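You operate a simulated robot arm through the tools that you are given. There is no shell and no other tool.

You are at the controls of a simulated robot arm. One attempt, no reset.

Task
Light the table stove on LOW, then turn it up to HIGH.
Fine: move the cover to the round mat; light it within 40 seconds of the gas; lighter back in its holder.

Only the result counts: the job must be done as asked and must still hold three seconds after the hand-in. Knocking over, shifting, dropping, spilling or breaking anything else fails it. Lids that push on must go on centred and level and be pressed home; caps that screw on are set level and turned clockwise until they are tight.

Robot
A 7-joint arm with a two-finger parallel gripper, fixed in place. Base frame: the origin is at the foot of the arm, x ahead of it, y to its left, z up; the work surface is at about z = 0.86. Units: m, rad, N and s.
With the tool pointing down near the work surface it reaches from about 0.3 to 0.7 m from the base axis. Its first joint turns from -1.152 to 1.152 rad. Payload 1.57 kg.
The tool frame sits at the grasp point between the pads (the TCP): z along the fingers, y along the line on which they close. The tips reach 0.03 m beyond it. The gripper opens to 0.11 m. The fingers are 0.024 m wide and 0.012 m thick; the gripper's body (0.048 by 0.112 m) begins 0.078 m behind the TCP.
Orientation is told as [roll, pitch, yaw] about the base's x, y, z axes, in that order, counted from this pose: with the fingers straight down and closing along the base's y, the tool's x points along the base's -x, its y along +y and its z along -z.

Tools
- The arm moves only by the tool play_rows. Its argument "series" is a list of rows, each a list of 7 numbers: the shift along the tool's x, y, z in m, then the turn, a rotation vector about the tool's x, y, z in rad, then the opening, from 0 (shut) to 1 (fully open). In form: [[dx, dy, dz, rx, ry, rz, claw], ...]. A call has 1 to 20 rows; each row shifts and turns the commanded pose from where the row before left it, along the tool's axes as they then stand. Rows are played at 5 a second. More than 0.05 m and 0.15 rad between two rows, or a gripper value outside its range, and nothing of the call is played. A pose out of reach is approached as far as the arm can. The call stops where the force on the tool passes 40 N (or 10 N more than at its start, if that is more) or the arm is blocked; 0.2 s more then pass. Each finger travels about 0.108 m/s and halts on what it meets, pressing with about 35 N; the grip force reading is that of the motor and also rises with nothing between the fingers. The clock runs only during rows and for 0.2 s after the last one: add rows that do not move to give the fingers time. The reply holds the time, the measured pose of the TCP, the force on the tool along the base axes, the opening and the grip force, in the units named above and with some noise, with the torque about the TCP (base axes, N m) and any sound that the robot's microphone picked up.
- Cameras (640 x 400 px; columns grow to the right, rows downward): "scene" is fixed at [0.1687, -0.3925, 1.4084]; the picture's right is [0.75, -0.66, 0.00], its down [-0.36, -0.41, -0.84] and it looks along [0.55, 0.63, -0.54] (base axes); focal length 214 px, centre (320, 200). "wrist" rides on the gripper at [0.07, 0.016, -0.141] in the tool frame; the picture's right is [-0.23, 0.97, 0.00], its down [-0.86, -0.20, -0.48] and it looks along [-0.47, -0.11, 0.88] (tool axes); focal length 222 px, centre (320, 200). There is no depth. A picture from a camera that has moved, and an enlarged one, comes with that camera's place and axes in the base frame and with its lens.
- snapshot(camera): a new picture of that camera. The clock stands still meanwhile.
- zoom(camera, box): a new picture of the part [left, top, right, bottom] of that camera's present view, enlarged. The clock stands still meanwhile.
- finish_job(): hands the job in; it is judged then, once.

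Places have to be worked out from the pictures, the camera data and where the tool is seen. Open the gripper and draw the arm clear of the work before you hand the job in, unless the task says otherwise.

The tools are called by a JSON object that holds its "op" and its "data". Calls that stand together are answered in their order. play_rows: Moves the arm, as the interface text tells. Its arguments: {"type":"object","properties":{"series":{"type":"array"}},"required":["series"]} The other tools are called the same way: snapshot (camera) takes a picture; zoom (camera, box) takes an enlarged picture of a part of a camera's view; finish_job () hands the job in.

At the start:

```text
time: 0.0
eef_pos: [0.3849, 0.0697, 1.3159]
tool_rot: [0.001, 0.0, -0.002]
contact_force: [0.4, 0.0, 0.0]
moment: [0.0, 0.0, 0.02]
width: 0.11
grasp_force: 0.1
```

scene: 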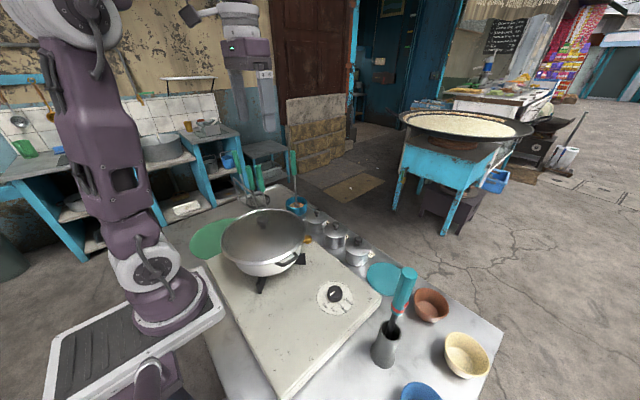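
wrist: 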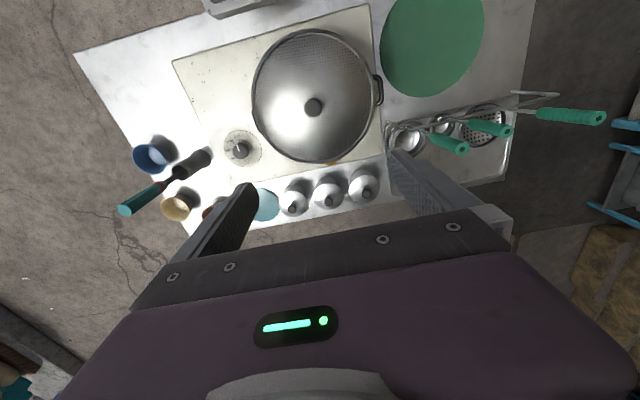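

I start with enlarged views of the stove, the knob, the lighter and the cover to work out the layout.

{"op": "zoom", "data": {"camera": "scene", "box": [180, 180, 400, 320]}}

{"op": "zoom", "data": {"camera": "scene", "box": [280, 240, 500, 400]}}

{"op": "zoom", "data": {"camera": "wrist", "box": [100, 0, 400, 230]}}

{"op": "zoom", "data": {"camera": "wrist", "box": [300, 0, 620, 220]}}

```text
2.86 times, centred on (290, 250) of scene
camera zoom: at [0.1687, -0.3925, 1.4084], right [0.75, -0.66, 0.0], down [-0.36, -0.41, -0.84], along [0.55, 0.63, -0.54], focal length 613 px, centre (406, 57)
```

zoom: 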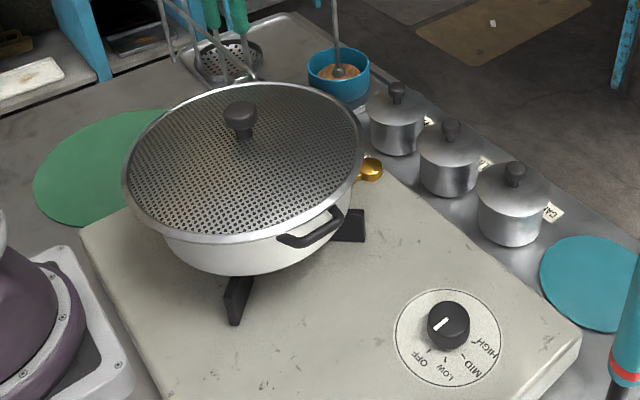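

```text
2.50 times, centred on (390, 320) of scene
camera zoom: at [0.1687, -0.3925, 1.4084], right [0.75, -0.66, 0.0], down [-0.36, -0.41, -0.84], along [0.55, 0.63, -0.54], focal length 536 px, centre (145, -100)
```

zoom: 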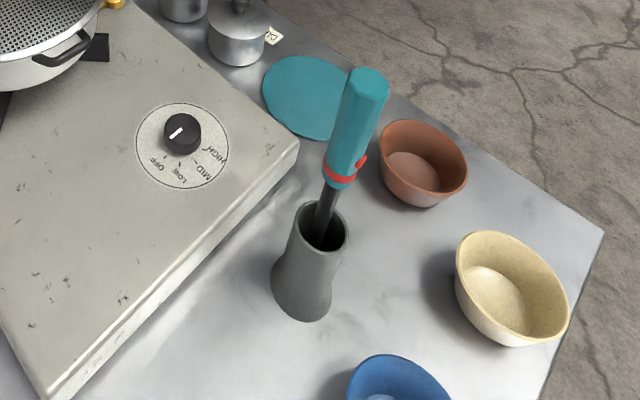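

```text
1.74 times, centred on (250, 115) of wrist
camera zoom: at [0.3144, 0.0866, 1.4573], right [0.23, 0.97, 0.0], down [0.85, -0.2, 0.48], along [0.47, -0.11, -0.88], focal length 386 px, centre (442, 348)
```

zoom: 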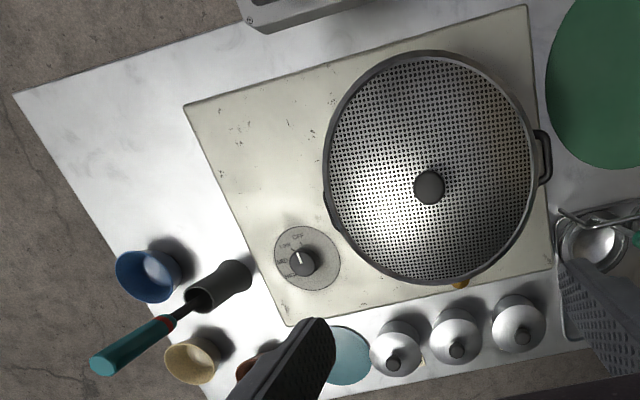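

```text
1.82 times, centred on (460, 110) of wrist
camera zoom: at [0.3144, 0.0866, 1.4573], right [0.23, 0.97, 0.0], down [0.85, -0.2, 0.48], along [0.47, -0.11, -0.88], focal length 404 px, centre (66, 364)
```

zoom: 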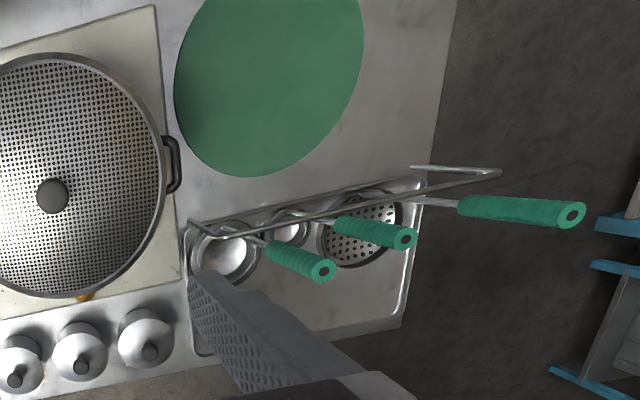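

The pan seems to sit on black supports with a perforated cover that has a knob. I zoom in tighter on the golden part near the pan, the gas knob dial and the lighter.

{"op": "zoom", "data": {"camera": "scene", "box": [270, 215, 330, 255]}}

{"op": "zoom", "data": {"camera": "scene", "box": [310, 275, 365, 315]}}

{"op": "zoom", "data": {"camera": "scene", "box": [365, 260, 425, 375]}}

{"op": "zoom", "data": {"camera": "scene", "box": [215, 205, 315, 300]}}

{"op": "zoom", "data": {"camera": "wrist", "box": [210, 110, 280, 180]}}

{"op": "zoom", "data": {"camera": "wrist", "box": [110, 130, 220, 220]}}

```text
10.00 times, centred on (300, 235) of scene
camera zoom: at [0.1687, -0.3925, 1.4084], right [0.75, -0.66, 0.0], down [-0.36, -0.41, -0.84], along [0.55, 0.63, -0.54], focal length 2145 px, centre (520, -150)
```

zoom: 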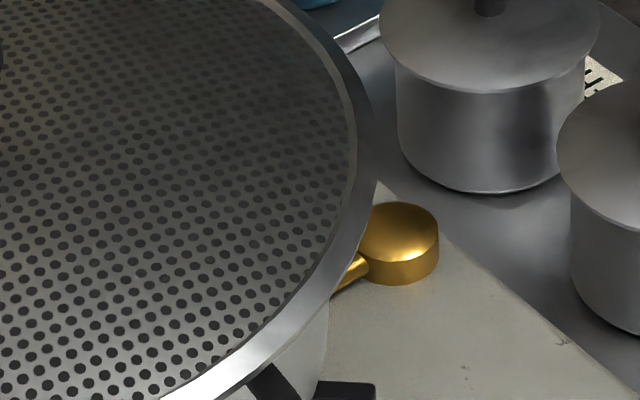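

```text
10.00 times, centred on (338, 295) of scene
camera zoom: at [0.1687, -0.3925, 1.4084], right [0.75, -0.66, 0.0], down [-0.36, -0.41, -0.84], along [0.55, 0.63, -0.54], focal length 2145 px, centre (145, -750)
```

zoom: 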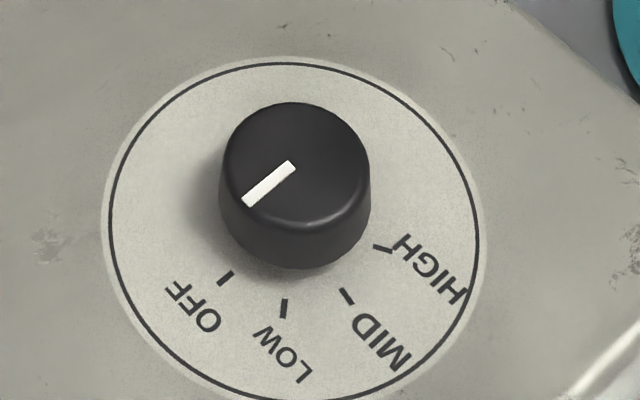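

```text
3.48 times, centred on (395, 318) of scene
camera zoom: at [0.1687, -0.3925, 1.4084], right [0.75, -0.66, 0.0], down [-0.36, -0.41, -0.84], along [0.55, 0.63, -0.54], focal length 746 px, centre (59, -209)
```

zoom: 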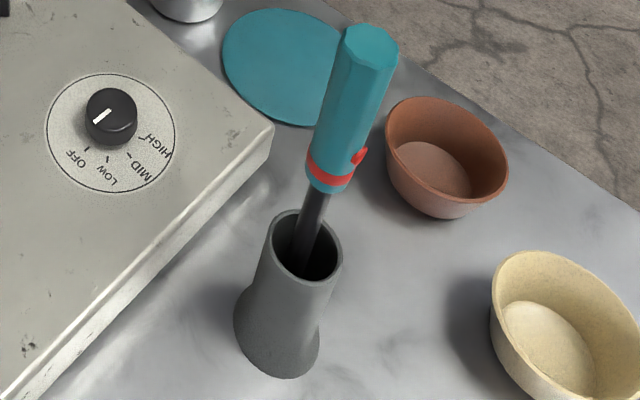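

```text
4.21 times, centred on (265, 252) of scene
camera zoom: at [0.1687, -0.3925, 1.4084], right [0.75, -0.66, 0.0], down [-0.36, -0.41, -0.84], along [0.55, 0.63, -0.54], focal length 903 px, centre (552, -21)
```

zoom: 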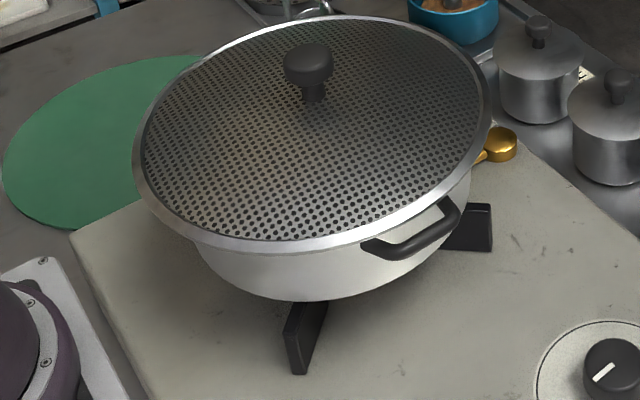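

```text
5.71 times, centred on (245, 145) of wrist
camera zoom: at [0.3144, 0.0866, 1.4573], right [0.23, 0.97, 0.0], down [0.85, -0.2, 0.48], along [0.47, -0.11, -0.88], focal length 1269 px, centre (749, 514)
```

zoom: 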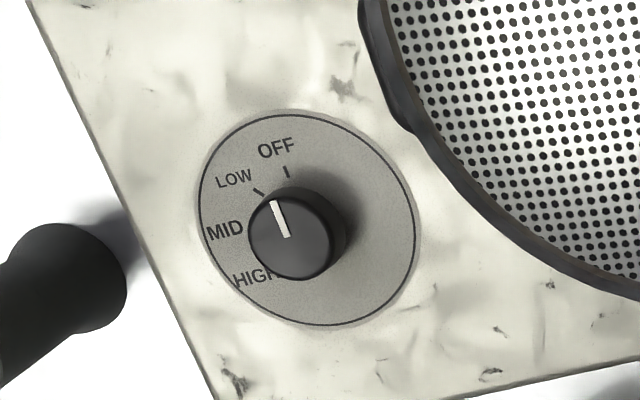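

```text
4.44 times, centred on (165, 175) of wrist
camera zoom: at [0.3144, 0.0866, 1.4573], right [0.23, 0.97, 0.0], down [0.85, -0.2, 0.48], along [0.47, -0.11, -0.88], focal length 987 px, centre (1009, 311)
```

zoom: 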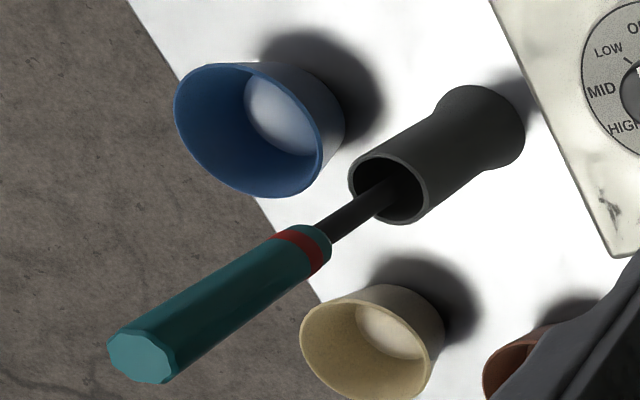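

The golden cup beside the pan looks like the lighting port, at about (0.52, 0.07, 0.87). I place the cover's knob at about (0.355, 0.064, 1.03) and the lighter at about (0.44, -0.316), and now look at the utensils near the green mat before moving anything.

{"op": "zoom", "data": {"camera": "scene", "box": [180, 140, 330, 270]}}

{"op": "play_rows", "data": {"series": [[0.02, -0.03, 0, 0, 0, 0, 1], [0.02, -0.03, 0, 0, 0, 0, 1], [0, 0, 0, 0, 0, 0, 1]]}}

{"op": "snapshot", "data": {"camera": "wrist"}}

```text
3.08 times, centred on (255, 205) of scene
camera zoom: at [0.1687, -0.3925, 1.4084], right [0.75, -0.66, 0.0], down [-0.36, -0.41, -0.84], along [0.55, 0.63, -0.54], focal length 660 px, centre (520, 185)
```

zoom: 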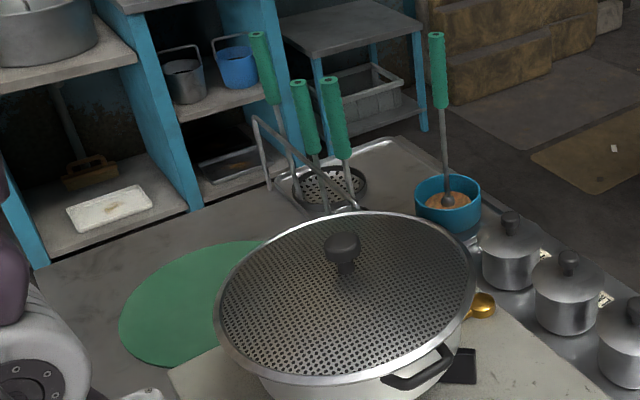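

```text
time: 0.8
eef_pos: [0.3449, 0.0094, 1.3157]
tool_rot: [0.001, 0.001, 0.0]
contact_force: [-0.3, -0.2, 0.0]
moment: [0.01, 0.02, 0.0]
width: 0.1101
grasp_force: 0.0
```

```text
taken
camera wrist: at [0.2747, 0.0261, 1.4577], right [0.23, 0.97, 0.0], down [0.85, -0.2, 0.48], along [0.47, -0.11, -0.88], focal length 222 px, centre (320, 200)
```

wrist: 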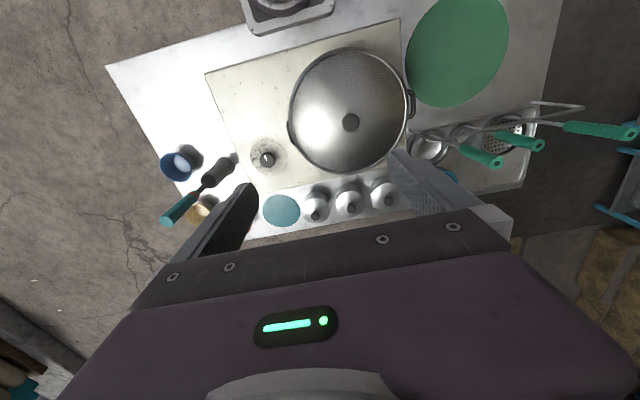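

The whole cover and mat are in view now. I enlarge them for accurate positions.

{"op": "zoom", "data": {"camera": "wrist", "box": [380, 0, 540, 110]}}

{"op": "zoom", "data": {"camera": "wrist", "box": [270, 30, 430, 190]}}

{"op": "zoom", "data": {"camera": "wrist", "box": [150, 120, 310, 230]}}

{"op": "zoom", "data": {"camera": "wrist", "box": [400, 80, 640, 200]}}

```text
3.64 times, centred on (460, 55) of wrist
camera zoom: at [0.2747, 0.0261, 1.4577], right [0.23, 0.97, 0.0], down [0.85, -0.2, 0.48], along [0.47, -0.11, -0.88], focal length 808 px, centre (-189, 727)
```

zoom: 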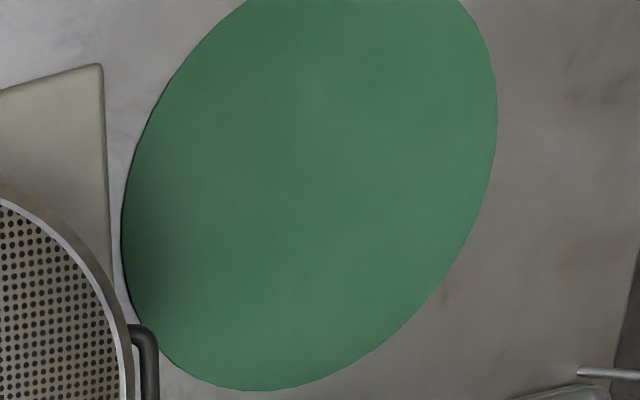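

```text
2.50 times, centred on (350, 110) of wrist
camera zoom: at [0.2747, 0.0261, 1.4577], right [0.23, 0.97, 0.0], down [0.85, -0.2, 0.48], along [0.47, -0.11, -0.88], focal length 555 px, centre (245, 425)
```

zoom: 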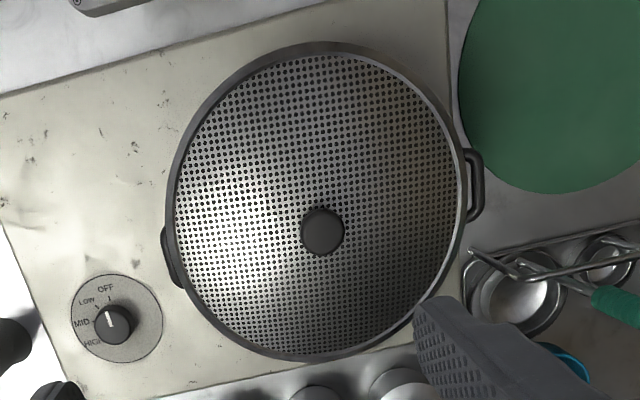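

```text
3.64 times, centred on (230, 175) of wrist
camera zoom: at [0.2747, 0.0261, 1.4577], right [0.23, 0.97, 0.0], down [0.85, -0.2, 0.48], along [0.47, -0.11, -0.88], focal length 808 px, centre (647, 291)
```

zoom: 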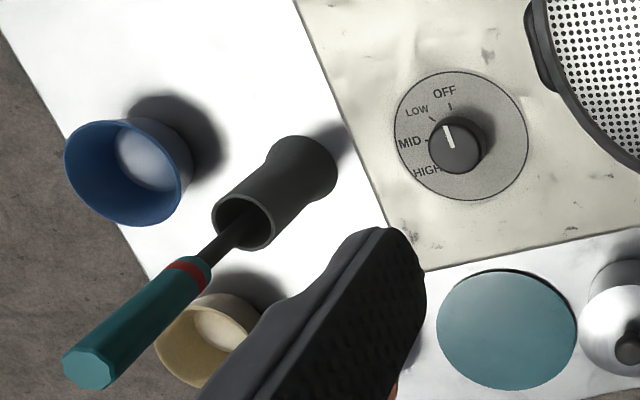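

```text
2.67 times, centred on (520, 140) of wrist
camera zoom: at [0.2747, 0.0261, 1.4577], right [0.23, 0.97, 0.0], down [0.85, -0.2, 0.48], along [0.47, -0.11, -0.88], focal length 592 px, centre (-213, 360)
```

zoom: 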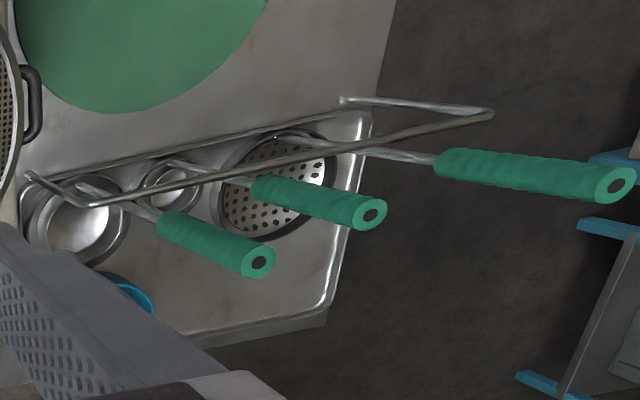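

Working from both views, the cover's centre is about (0.356, 0.064) and the mat's centre about (0.304, 0.367) with radius 0.123. The utensil handles stand at x≈0.47, up to z≈1.1. I move over the cover's knob at a safe height.

{"op": "play_rows", "data": {"series": [[-0.0022, 0.011, 0.036, 0, 0, 0, 1], [-0.0022, 0.011, 0.036, 0, 0, 0, 1], [-0.0022, 0.011, 0.036, 0, 0, 0, 1], [-0.0022, 0.011, 0.036, 0, 0, 0, 1], [-0.0022, 0.011, 0.036, 0, 0, 0, 1], [0, 0, 0, 0, 0, 0, 1]]}}

{"op": "snapshot", "data": {"camera": "wrist"}}

{"op": "zoom", "data": {"camera": "scene", "box": [180, 150, 340, 290]}}

```text
time: 2.2
eef_pos: [0.3562, 0.0703, 1.1362]
tool_rot: [0.001, 0.001, -0.003]
contact_force: [-0.2, 0.8, -0.3]
moment: [0.03, 0.0, -0.02]
width: 0.1101
grasp_force: 0.1
```

```text
taken
camera wrist: at [0.285, 0.0857, 1.2777], right [0.23, 0.97, 0.0], down [0.85, -0.2, 0.48], along [0.47, -0.11, -0.88], focal length 222 px, centre (320, 200)
```

wrist: 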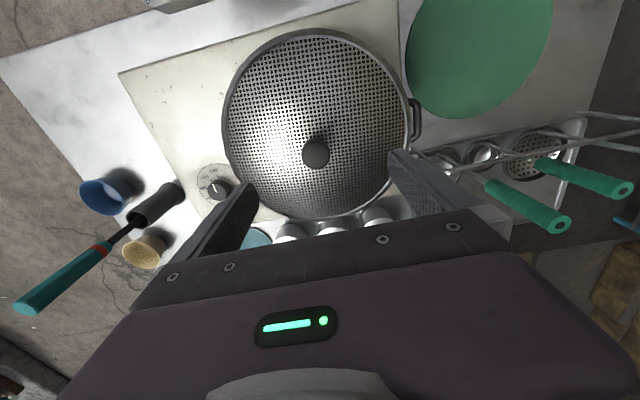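

```text
2.86 times, centred on (260, 220) of scene
camera zoom: at [0.1687, -0.3925, 1.4084], right [0.75, -0.66, 0.0], down [-0.36, -0.41, -0.84], along [0.55, 0.63, -0.54], focal length 613 px, centre (491, 143)
```

zoom: 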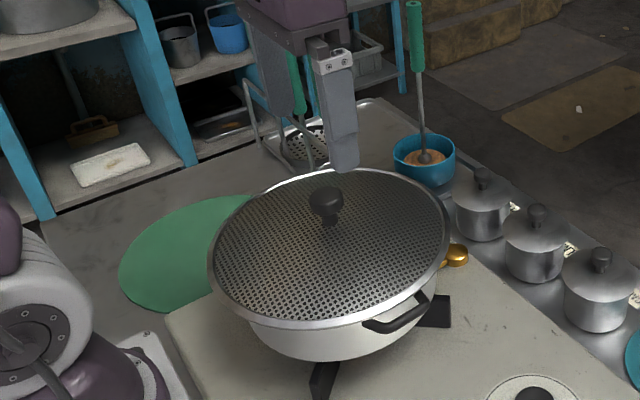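

The knob comes out at (0.356, 0.0645) again, while the TCP reads y=0.070. I hold still to check whether it has settled.

{"op": "play_rows", "data": {"series": [[0, 0, 0, 0, 0, 0, 1], [0, 0, 0, 0, 0, 0, 1]]}}

{"op": "zoom", "data": {"camera": "scene", "box": [220, 170, 310, 240]}}

{"op": "zoom", "data": {"camera": "wrist", "box": [220, 100, 440, 240]}}

```text
time: 2.8
eef_pos: [0.355, 0.0692, 1.1353]
tool_rot: [0.002, 0.0, -0.002]
contact_force: [0.5, 0.2, 0.0]
moment: [-0.01, 0.04, -0.01]
width: 0.1101
grasp_force: 0.1
```

```text
5.71 times, centred on (265, 205) of scene
camera zoom: at [0.1687, -0.3925, 1.4084], right [0.75, -0.66, 0.0], down [-0.36, -0.41, -0.84], along [0.55, 0.63, -0.54], focal length 1226 px, centre (634, 171)
```

zoom: 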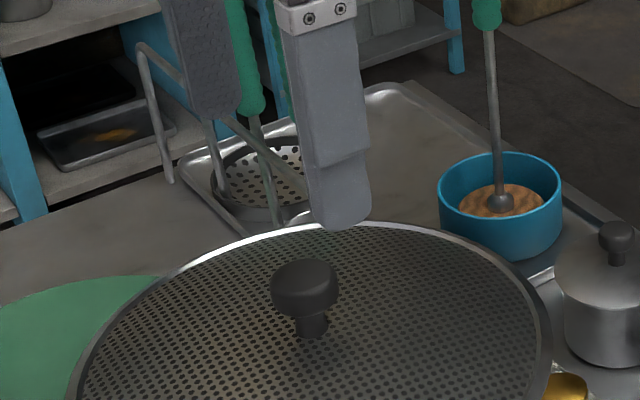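

```text
2.86 times, centred on (330, 170) of wrist
camera zoom: at [0.285, 0.0856, 1.2781], right [0.23, 0.97, 0.0], down [0.85, -0.2, 0.48], along [0.47, -0.11, -0.88], focal length 635 px, centre (291, 286)
```

zoom: 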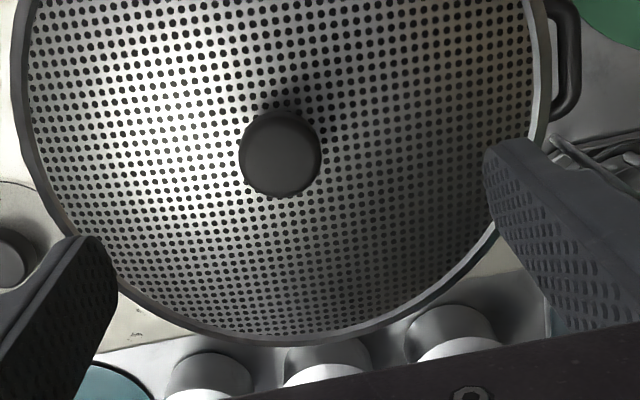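

The TCP is about 5 mm too far in +y, so I correct that and go down around the knob with the fingers open, stopping with the tips just above the cover.

{"op": "play_rows", "data": {"series": [[0, -0.005, 0.03, 0, 0, 0, 1], [0, 0, 0.03, 0, 0, 0, 1], [0, 0, 0.02, 0, 0, 0, 1], [0, 0, 0.01, 0, 0, 0, 1], [0, 0, 0.007, 0, 0, 0, 1], [0, 0, 0, 0, 0, 0, 1], [0, 0, 0, 0, 0, 0, 1]]}}

{"op": "zoom", "data": {"camera": "scene", "box": [220, 170, 310, 240]}}

{"op": "zoom", "data": {"camera": "wrist", "box": [220, 100, 440, 240]}}

```text
time: 4.4
eef_pos: [0.3537, 0.0603, 1.0364]
tool_rot: [0.001, 0.0, -0.004]
contact_force: [-2.1, -0.1, 8.0]
moment: [0.42, 0.03, 0.2]
width: 0.1101
grasp_force: 0.1
```

```text
5.71 times, centred on (265, 205) of scene
camera zoom: at [0.1686, -0.3926, 1.4084], right [0.75, -0.66, 0.0], down [-0.36, -0.41, -0.84], along [0.55, 0.63, -0.54], focal length 1226 px, centre (634, 171)
```

zoom: 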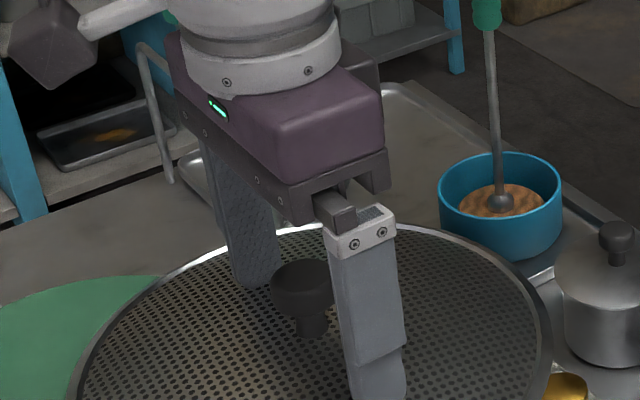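

```text
2.86 times, centred on (330, 170) of wrist
camera zoom: at [0.285, 0.0771, 1.1792], right [0.23, 0.97, 0.0], down [0.85, -0.2, 0.48], along [0.47, -0.11, -0.88], focal length 635 px, centre (291, 286)
```

zoom: 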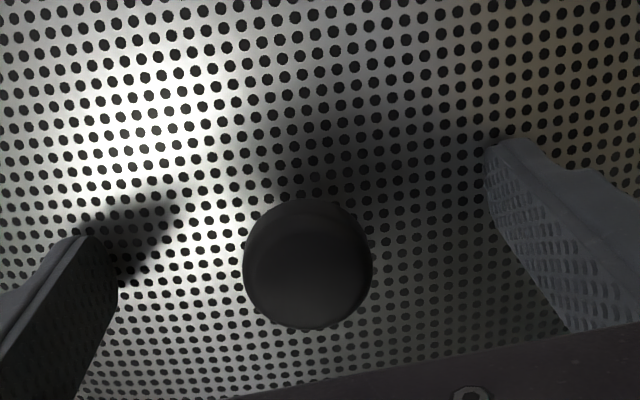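

The tips touch the cover lightly (8 N), so its surface is at z≈1.006. The knob's centre is at (0.355, 0.065), so I lift 4 mm and centre in y before closing.

{"op": "play_rows", "data": {"series": [[0, 0, -0.005, 0, 0, 0, 1], [0, 0.004, 0, 0, 0, 0, 1], [0, 0, 0, 0, 0, 0, 1], [0, 0, 0, 0, 0, 0, 1]]}}

{"op": "zoom", "data": {"camera": "wrist", "box": [220, 100, 440, 240]}}

```text
time: 5.4
eef_pos: [0.356, 0.0629, 1.0418]
tool_rot: [0.002, 0.0, -0.002]
contact_force: [-0.2, 0.0, 0.0]
moment: [-0.02, 0.01, 0.03]
width: 0.11
grasp_force: 0.0
```

```text
2.86 times, centred on (330, 170) of wrist
camera zoom: at [0.2851, 0.0802, 1.1849], right [0.23, 0.97, 0.0], down [0.85, -0.2, 0.48], along [0.47, -0.11, -0.88], focal length 635 px, centre (291, 286)
```

zoom: 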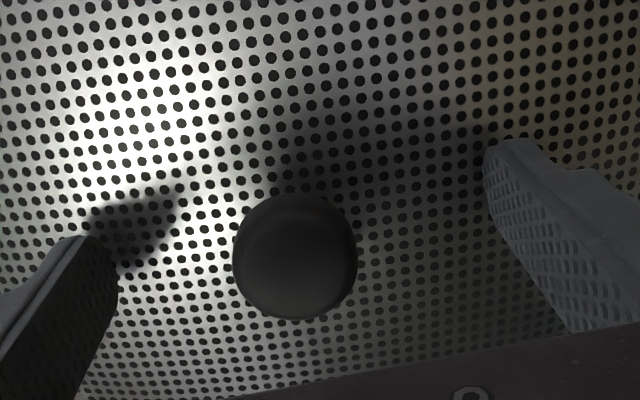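

The gripper is centred within about 1 mm. I close on the knob in stages.

{"op": "play_rows", "data": {"series": [[0, 0, 0, 0, 0, 0, 0.6], [0, 0, 0, 0, 0, 0, 0.4], [0, 0, 0, 0, 0, 0, 0.33], [0, 0, 0, 0, 0, 0, 0.2], [0, 0, 0, 0, 0, 0, 0.0], [0, 0, 0, 0, 0, 0, 0.0]]}}

{"op": "zoom", "data": {"camera": "wrist", "box": [220, 100, 440, 240]}}

```text
time: 6.8
eef_pos: [0.3557, 0.0643, 1.0419]
tool_rot: [0.003, 0.0, -0.001]
contact_force: [-0.2, 0.4, 4.4]
moment: [0.0, 0.0, 0.06]
width: 0.0308
grasp_force: 35.0
```

```text
2.86 times, centred on (330, 170) of wrist
camera zoom: at [0.2851, 0.0802, 1.185], right [0.23, 0.97, 0.0], down [0.85, -0.2, 0.48], along [0.47, -0.11, -0.88], focal length 635 px, centre (291, 286)
```

zoom: 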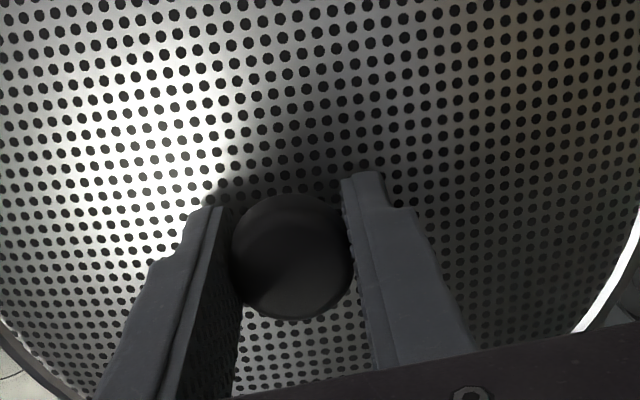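

The knob is held at a width of 0.031. I lift a few centimetres and check that only the cover rises.

{"op": "play_rows", "data": {"series": [[0, 0, -0.005, 0, 0, 0, 0], [0, 0, -0.01, 0, 0, 0, 0], [0, 0, -0.015, 0, 0, 0, 0], [0, 0, -0.015, 0, 0, 0, 0], [0, 0, 0, 0, 0, 0, 0]]}}

{"op": "zoom", "data": {"camera": "scene", "box": [190, 150, 350, 290]}}

```text
time: 8.0
eef_pos: [0.3552, 0.0637, 1.0857]
tool_rot: [0.002, 0.0, -0.002]
contact_force: [-0.5, 0.1, -3.0]
moment: [-0.02, -0.03, -0.02]
width: 0.0308
grasp_force: 34.8
```

```text
2.86 times, centred on (270, 220) of scene
camera zoom: at [0.1687, -0.3925, 1.4084], right [0.75, -0.66, 0.0], down [-0.36, -0.41, -0.84], along [0.55, 0.63, -0.54], focal length 613 px, centre (463, 143)
```

zoom: 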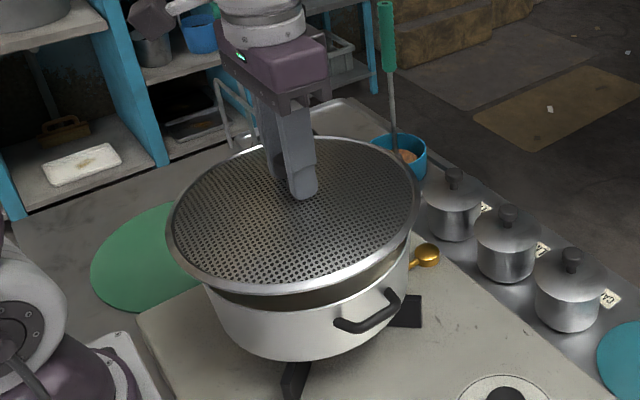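

Only the cover rises, weighing about 3 N. I lift clear of the utensil handles and carry it above the green mat.

{"op": "play_rows", "data": {"series": [[0, 0, -0.035, 0, 0, 0, 0], [0, 0, -0.035, 0, 0, 0, 0], [0, 0, -0.035, 0, 0, 0, 0], [0, 0, -0.035, 0, 0, 0, 0], [0.006, 0.03, 0, 0, 0, 0, 0], [0.006, 0.034, 0, 0, 0, 0, 0], [0.006, 0.034, 0, 0, 0, 0, 0], [0.006, 0.034, 0, 0, 0, 0, 0], [0.006, 0.034, 0, 0, 0, 0, 0], [0.006, 0.034, 0, 0, 0, 0, 0], [0.006, 0.034, 0, 0, 0, 0, 0], [0.006, 0.034, 0, 0, 0, 0, 0], [0.003, 0.025, 0, 0, 0, 0, 0], [0, 0.01, 0, 0, 0, 0, 0], [0, 0, 0, 0, 0, 0, 0], [0, 0, 0, 0, 0, 0, 0]]}}

{"op": "snapshot", "data": {"camera": "scene"}}

{"op": "snapshot", "data": {"camera": "wrist"}}

```text
time: 11.4
eef_pos: [0.3063, 0.3663, 1.2279]
tool_rot: [0.003, 0.001, -0.002]
contact_force: [0.2, 0.0, -2.6]
moment: [0.0, 0.01, 0.0]
width: 0.0305
grasp_force: 34.9
```

```text
taken
```

scene: 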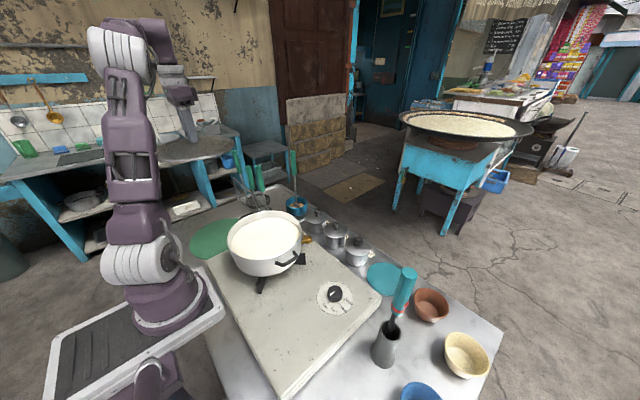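

```text
taken
camera wrist: at [0.2352, 0.3832, 1.3698], right [0.23, 0.97, 0.0], down [0.85, -0.2, 0.48], along [0.47, -0.11, -0.88], focal length 222 px, centre (320, 200)
```

wrist: 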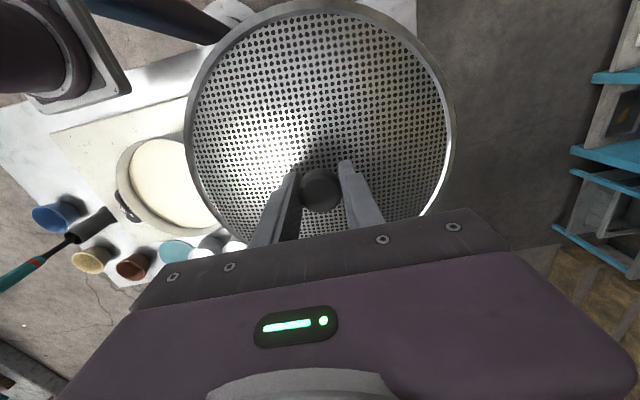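

The pot holds milk and hasn't moved. I check the mat's place from the fixed camera before lowering.

{"op": "zoom", "data": {"camera": "scene", "box": [170, 170, 310, 270]}}

```text
4.00 times, centred on (240, 220) of scene
camera zoom: at [0.1687, -0.3925, 1.4084], right [0.75, -0.66, 0.0], down [-0.36, -0.41, -0.84], along [0.55, 0.63, -0.54], focal length 858 px, centre (640, 120)
```

zoom: 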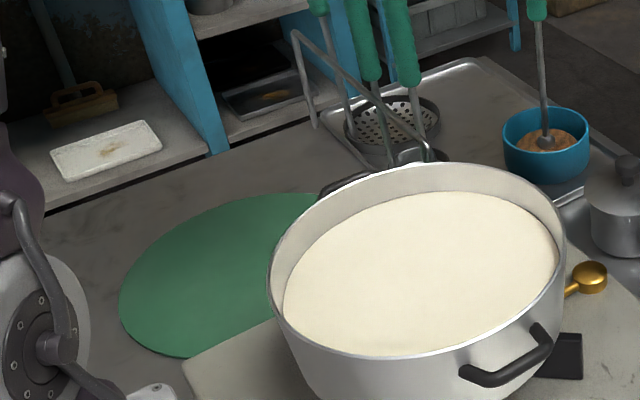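

Refining both camera fits, the mat's centre comes out near (0.299, 0.360) with the table at z≈0.805. I shift slightly and go down to about 5 cm above the mat to check the alignment.

{"op": "play_rows", "data": {"series": [[0.004, -0.003, 0.03, 0, 0, 0, 0], [0.003, -0.003, 0.036, 0, 0, 0, 0], [0, 0, 0.04, 0, 0, 0, 0], [0, 0, 0.04, 0, 0, 0, 0], [0, 0, 0.04, 0, 0, 0, 0], [0, 0, 0.04, 0, 0, 0, 0], [0, 0, 0.04, 0, 0, 0, 0], [0, 0, 0.03, 0, 0, 0, 0], [0, 0, 0.025, 0, 0, 0, 0], [0, 0, 0, 0, 0, 0, 0], [0, 0, 0, 0, 0, 0, 0]]}}

{"op": "zoom", "data": {"camera": "scene", "box": [170, 170, 310, 270]}}

{"op": "snapshot", "data": {"camera": "wrist"}}

```text
time: 13.8
eef_pos: [0.2999, 0.359, 0.9099]
tool_rot: [0.001, -0.002, -0.002]
contact_force: [0.2, 0.1, -1.7]
moment: [-0.04, -0.03, 0.0]
width: 0.0308
grasp_force: 34.8
```

```text
4.00 times, centred on (240, 220) of scene
camera zoom: at [0.1687, -0.3925, 1.4084], right [0.75, -0.66, 0.0], down [-0.36, -0.41, -0.84], along [0.55, 0.63, -0.54], focal length 858 px, centre (640, 120)
```

zoom: 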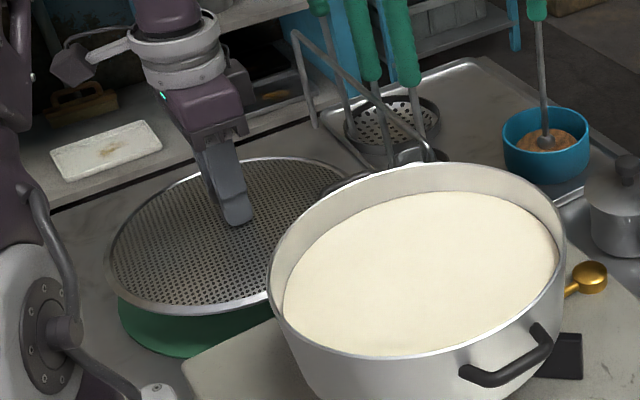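

```text
taken
camera wrist: at [0.2292, 0.3757, 1.0514], right [0.23, 0.97, 0.0], down [0.85, -0.2, 0.48], along [0.47, -0.11, -0.88], focal length 222 px, centre (320, 200)
```

wrist: 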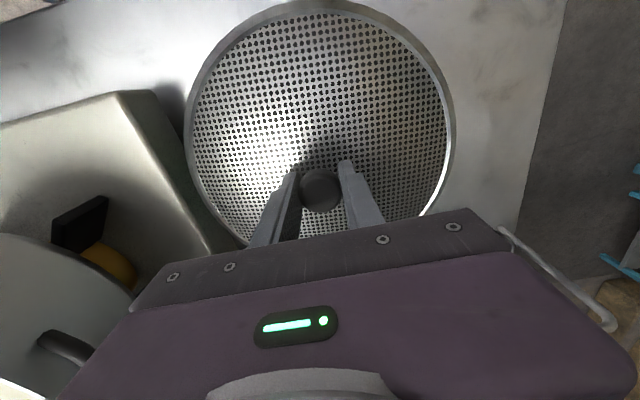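

By the same method the cover's rim lies 0.05 below the TCP and its centre is over the mat within 2 mm. I lower to just above the expected contact at TCP z≈0.86.

{"op": "play_rows", "data": {"series": [[0.001, 0, 0.02, 0, 0, 0, 0], [0, 0, 0.015, 0, 0, 0, 0], [0, 0, 0.005, 0, 0, 0, 0], [0, 0, 0, 0, 0, 0, 0]]}}

{"op": "zoom", "data": {"camera": "scene", "box": [170, 170, 310, 270]}}

```text
time: 14.8
eef_pos: [0.2967, 0.3606, 0.8678]
tool_rot: [0.002, 0.0, -0.002]
contact_force: [-0.4, 0.6, -2.1]
moment: [0.0, 0.04, -0.03]
width: 0.031
grasp_force: 34.8
```

```text
4.00 times, centred on (240, 220) of scene
camera zoom: at [0.1687, -0.3925, 1.4084], right [0.75, -0.66, 0.0], down [-0.36, -0.41, -0.84], along [0.55, 0.63, -0.54], focal length 858 px, centre (640, 120)
```

zoom: 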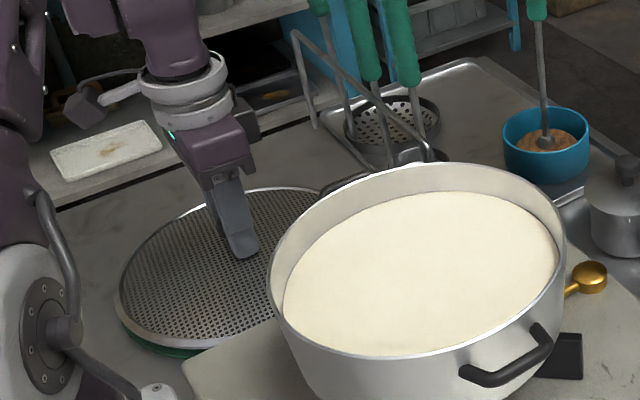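

The cover is about 1 cm above the mat and well centred on it. I lower in 3 mm steps and watch the force.

{"op": "play_rows", "data": {"series": [[0, 0, 0.003, 0, 0, 0, 0], [0, 0, 0.003, 0, 0, 0, 0], [0, 0, 0.002, 0, 0, 0, 0], [0, 0, 0, 0, 0, 0, 0]]}}

{"op": "zoom", "data": {"camera": "scene", "box": [185, 200, 255, 270]}}

```text
time: 15.8
eef_pos: [0.2968, 0.3611, 0.8607]
tool_rot: [0.0, 0.002, -0.001]
contact_force: [-0.1, 0.4, -0.7]
moment: [0.01, 0.02, 0.01]
width: 0.0306
grasp_force: 35.3
```

```text
5.71 times, centred on (220, 235) of scene
camera zoom: at [0.1687, -0.3925, 1.4084], right [0.75, -0.66, 0.0], down [-0.36, -0.41, -0.84], along [0.55, 0.63, -0.54], focal length 1226 px, centre (891, 0)
```

zoom: 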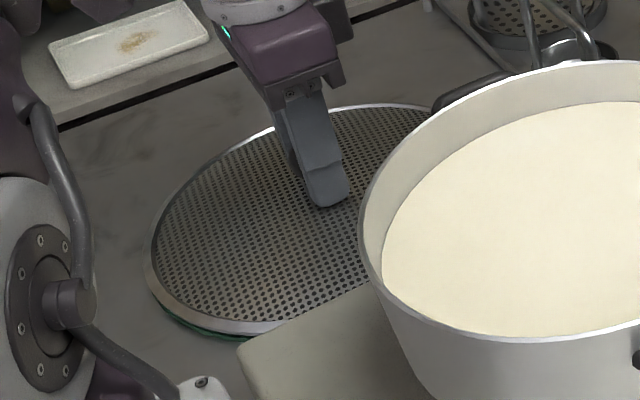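

The force reading has shrunk to -0.7 N, so contact is near. Down a few more millimetres.

{"op": "play_rows", "data": {"series": [[0, 0, 0.002, 0, 0, 0, 0], [0, 0, 0.002, 0, 0, 0, 0], [0, 0, 0, 0, 0, 0, 0]]}}

```text
time: 16.6
eef_pos: [0.2965, 0.3629, 0.8566]
tool_rot: [0.001, -0.001, -0.002]
contact_force: [-2.2, -3.9, 11.8]
moment: [-0.06, 0.07, 0.08]
width: 0.0309
grasp_force: 35.0
```

The cover is down, with 12 N of contact. I ease off 2 mm and open the fingers slowly.

{"op": "play_rows", "data": {"series": [[0, 0, -0.002, 0, 0, 0, 0], [0, 0, 0, 0, 0, 0, 0], [0, 0, 0, 0, 0, 0, 0.32], [0, 0, 0, 0, 0, 0, 0.4], [0, 0, 0, 0, 0, 0, 0.55], [0, 0, 0, 0, 0, 0, 0.7], [0, 0, 0, 0, 0, 0, 0.7]]}}

{"op": "zoom", "data": {"camera": "scene", "box": [185, 200, 255, 270]}}

{"op": "snapshot", "data": {"camera": "wrist"}}

```text
time: 18.2
eef_pos: [0.2978, 0.3622, 0.8581]
tool_rot: [0.003, -0.001, -0.002]
contact_force: [-0.2, 0.1, -0.3]
moment: [0.01, -0.01, 0.0]
width: 0.077
grasp_force: 0.1
```

```text
5.71 times, centred on (220, 235) of scene
camera zoom: at [0.1687, -0.3925, 1.4084], right [0.75, -0.66, 0.0], down [-0.36, -0.41, -0.84], along [0.55, 0.63, -0.54], focal length 1226 px, centre (891, 0)
```

zoom: 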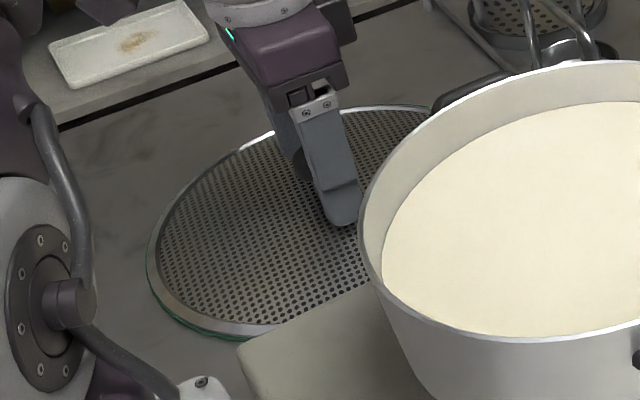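

```text
taken
camera wrist: at [0.2273, 0.3783, 1.0001], right [0.23, 0.97, 0.0], down [0.85, -0.2, 0.48], along [0.47, -0.11, -0.88], focal length 222 px, centre (320, 200)
```

wrist: 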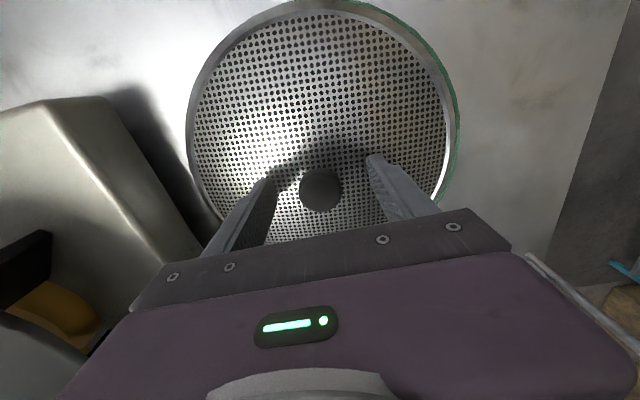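

The cover sits on the mat. I raise the gripper straight up and look from above to confirm the centring.

{"op": "play_rows", "data": {"series": [[0, 0, -0.02, 0, 0, 0, 1], [0, 0, -0.04, 0, 0, 0, 1], [0, 0, -0.045, 0, 0, 0, 1], [0, 0, -0.045, 0, 0, 0, 1], [0, 0, -0.045, 0, 0, 0, 1], [0, 0, -0.045, 0, 0, 0, 1], [0, 0, -0.045, 0, 0, 0, 1], [0, 0, -0.045, 0, 0, 0, 1], [0, 0, -0.045, 0, 0, 0, 1], [0, 0, 0, 0, 0, 0, 1]]}}

{"op": "snapshot", "data": {"camera": "wrist"}}

{"op": "zoom", "data": {"camera": "scene", "box": [185, 200, 255, 270]}}

```text
time: 20.4
eef_pos: [0.2958, 0.3628, 1.2318]
tool_rot: [0.001, -0.001, -0.001]
contact_force: [-0.4, 0.2, -0.5]
moment: [0.02, 0.02, -0.04]
width: 0.1101
grasp_force: 0.1
```

```text
taken
camera wrist: at [0.2256, 0.3776, 1.3745], right [0.23, 0.97, 0.0], down [0.85, -0.2, 0.48], along [0.47, -0.11, -0.88], focal length 222 px, centre (320, 200)
```

wrist: 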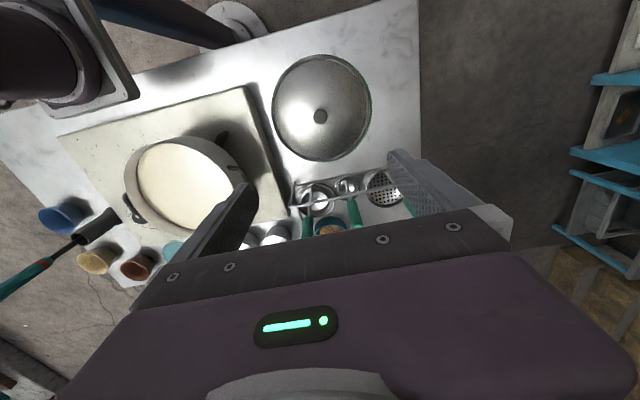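

```text
5.71 times, centred on (220, 235) of scene
camera zoom: at [0.1687, -0.3925, 1.4084], right [0.75, -0.66, 0.0], down [-0.36, -0.41, -0.84], along [0.55, 0.63, -0.54], focal length 1226 px, centre (891, 0)
```

zoom: 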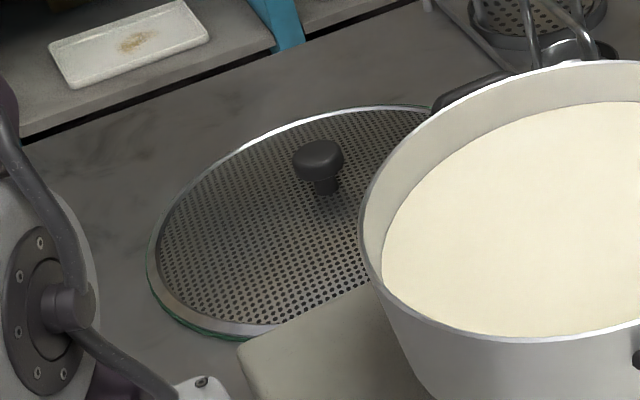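

{"op": "zoom", "data": {"camera": "wrist", "box": [250, 40, 390, 170]}}

{"op": "zoom", "data": {"camera": "wrist", "box": [100, 110, 260, 230]}}

```text
3.08 times, centred on (320, 105) of wrist
camera zoom: at [0.2256, 0.3776, 1.3745], right [0.23, 0.97, 0.0], down [0.85, -0.2, 0.48], along [0.47, -0.11, -0.88], focal length 684 px, centre (320, 492)
```

zoom: 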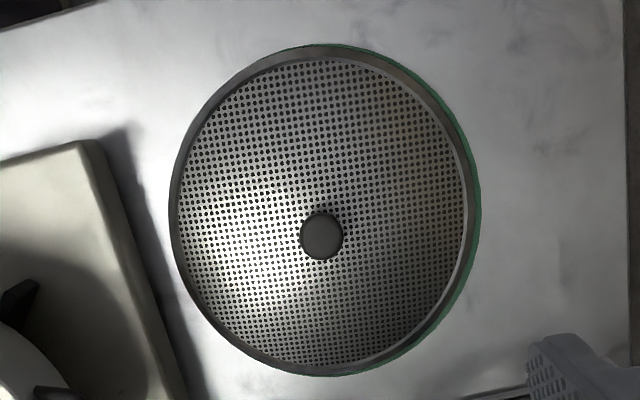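

```text
3.33 times, centred on (180, 170) of wrist
camera zoom: at [0.2256, 0.3776, 1.3745], right [0.23, 0.97, 0.0], down [0.85, -0.2, 0.48], along [0.47, -0.11, -0.88], focal length 740 px, centre (787, 300)
```

zoom: 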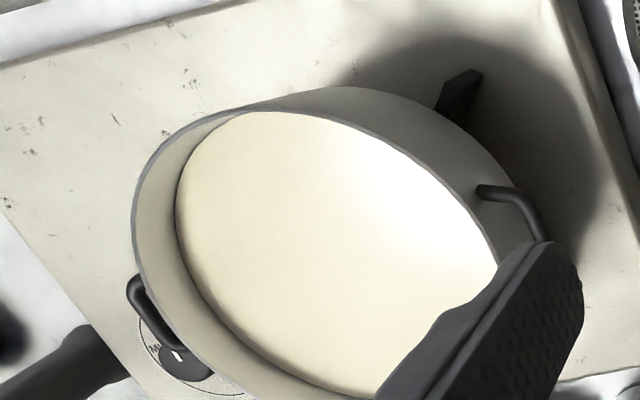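

The cover lies on the mat within a few millimetres of centred. Next I fly the camera over the golden port and then towards the dial and lighter to measure them.

{"op": "play_rows", "data": {"series": [[-0.02, -0.04, 0, 0, 0, 0, 1], [-0.03, -0.04, 0, 0, 0, 0, 1], [-0.03, -0.04, 0, 0, 0, 0, 1], [-0.03, -0.035, 0, 0, 0, 0, 1], [-0.03, -0.035, 0, 0, 0, 0, 1], [-0.03, -0.035, 0, 0, 0, 0, 1], [-0.02, -0.035, 0, 0, 0, 0, 1], [-0.01, -0.033, 0, 0, 0, 0, 1], [0, 0, 0, 0, 0, 0, 1]]}}

{"op": "snapshot", "data": {"camera": "wrist"}}

{"op": "zoom", "data": {"camera": "wrist", "box": [220, 70, 400, 200]}}

```text
time: 22.4
eef_pos: [0.497, 0.067, 1.2306]
tool_rot: [-0.001, 0.001, -0.002]
contact_force: [-0.8, 0.3, 0.7]
moment: [0.01, 0.01, 0.01]
width: 0.1099
grasp_force: 0.1
```

```text
taken
camera wrist: at [0.4272, 0.083, 1.3729], right [0.23, 0.97, 0.0], down [0.86, -0.2, 0.48], along [0.47, -0.11, -0.88], focal length 222 px, centre (320, 200)
```

wrist: 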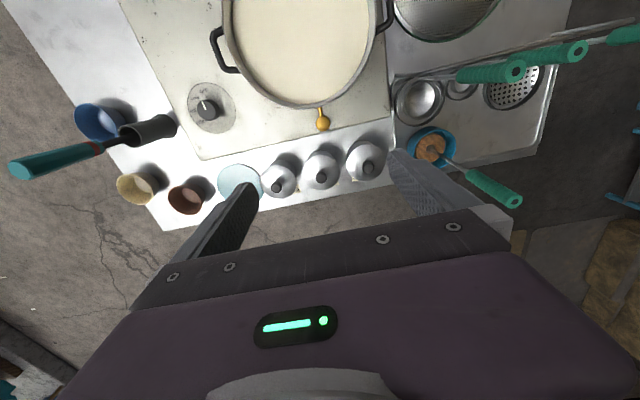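

```text
3.08 times, centred on (310, 135) of wrist
camera zoom: at [0.4272, 0.083, 1.3729], right [0.23, 0.97, 0.0], down [0.86, -0.2, 0.48], along [0.47, -0.11, -0.88], focal length 684 px, centre (351, 400)
```

zoom: 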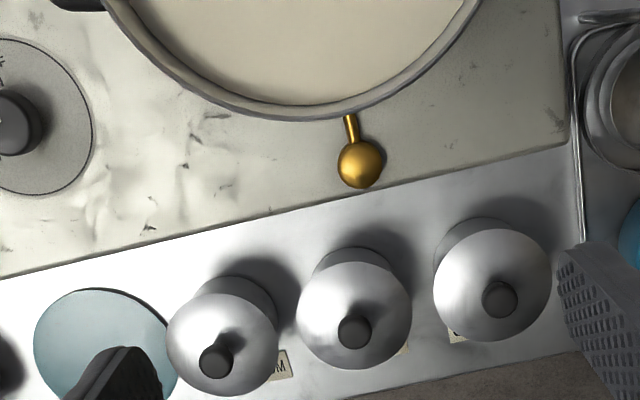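

The port's top is at about (0.513, 0.070, 0.872), 4 cm outside the pot rim. Now I move towards the dial and lighter for a closer view.

{"op": "play_rows", "data": {"series": [[0.02, -0.04, 0, 0, 0, 0, 1], [0.02, -0.045, 0, 0, 0, 0, 1], [0.02, -0.045, 0, 0, 0, 0, 1], [0.02, -0.045, 0, 0, 0, 0, 1], [0.015, -0.04, 0, 0, 0, 0, 1], [0, -0.015, 0.02, 0, 0, 0, 1], [0, 0, 0, 0, 0, 0, 1]]}}

{"op": "snapshot", "data": {"camera": "wrist"}}

{"op": "zoom", "data": {"camera": "wrist", "box": [270, 80, 430, 200]}}

{"op": "zoom", "data": {"camera": "scene", "box": [370, 255, 430, 375]}}

```text
time: 24.0
eef_pos: [0.4048, -0.1651, 1.2116]
tool_rot: [0.001, 0.002, -0.003]
contact_force: [-0.5, 0.5, 0.3]
moment: [-0.03, -0.01, 0.01]
width: 0.11
grasp_force: 0.1
```

```text
taken
camera wrist: at [0.3347, -0.1484, 1.3552], right [0.23, 0.97, 0.0], down [0.85, -0.2, 0.48], along [0.47, -0.11, -0.88], focal length 222 px, centre (320, 200)
```

wrist: 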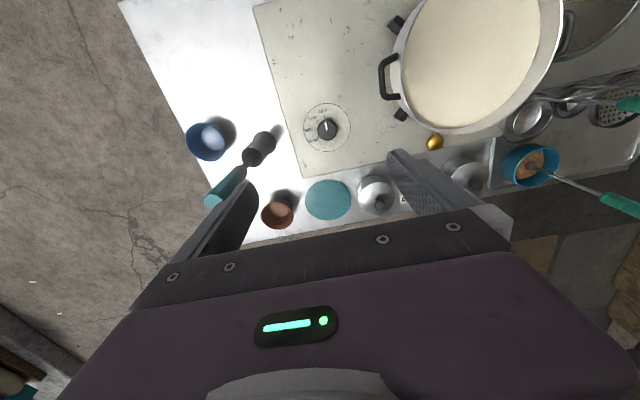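

```text
3.33 times, centred on (350, 140) of wrist
camera zoom: at [0.3347, -0.1484, 1.3552], right [0.23, 0.97, 0.0], down [0.85, -0.2, 0.48], along [0.47, -0.11, -0.88], focal length 740 px, centre (220, 400)
```

zoom: 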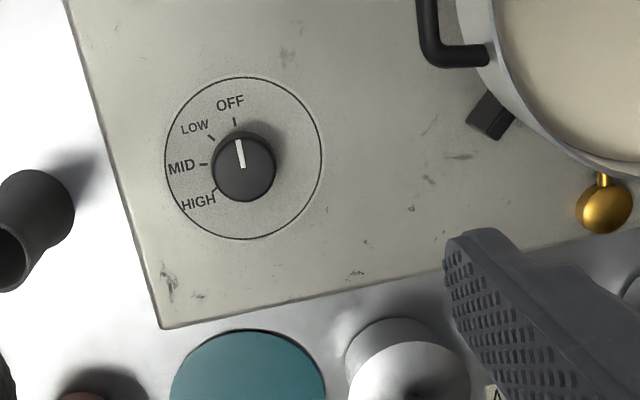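

```text
3.33 times, centred on (400, 315) of scene
camera zoom: at [0.1687, -0.3926, 1.4084], right [0.75, -0.66, 0.0], down [-0.36, -0.41, -0.84], along [0.55, 0.63, -0.54], focal length 715 px, centre (53, -183)
```

zoom: 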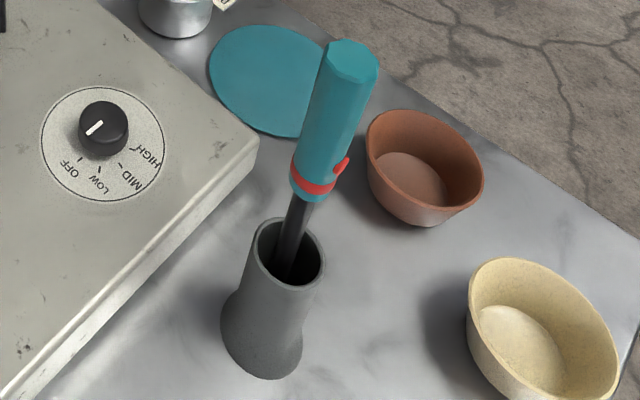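

The dial marks fit a circle centred at (0.4286, -0.155): OFF at 180°, LOW at about 224°, MID at about 265°, HIGH at about 305°. The pointer is at OFF. I look much closer at the lighter's red button.

{"op": "zoom", "data": {"camera": "scene", "box": [380, 262, 425, 322]}}

{"op": "zoom", "data": {"camera": "wrist", "box": [180, 110, 290, 220]}}

```text
6.67 times, centred on (402, 292) of scene
camera zoom: at [0.1687, -0.3926, 1.4084], right [0.75, -0.66, 0.0], down [-0.36, -0.41, -0.84], along [0.55, 0.63, -0.54], focal length 1430 px, centre (-230, -413)
```

zoom: 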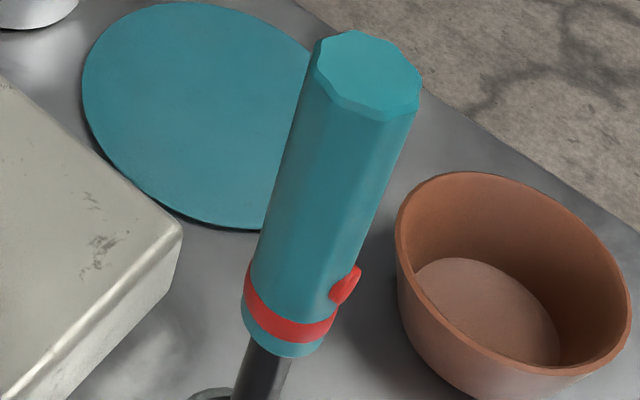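

```text
3.64 times, centred on (235, 165) of wrist
camera zoom: at [0.3347, -0.1484, 1.3552], right [0.23, 0.97, 0.0], down [0.85, -0.2, 0.48], along [0.47, -0.11, -0.88], focal length 808 px, centre (629, 327)
```

zoom: 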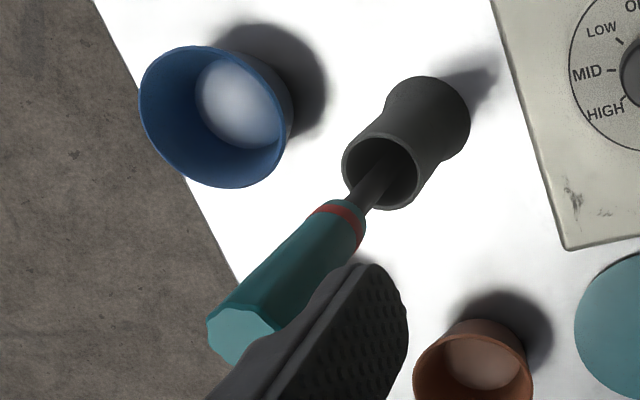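

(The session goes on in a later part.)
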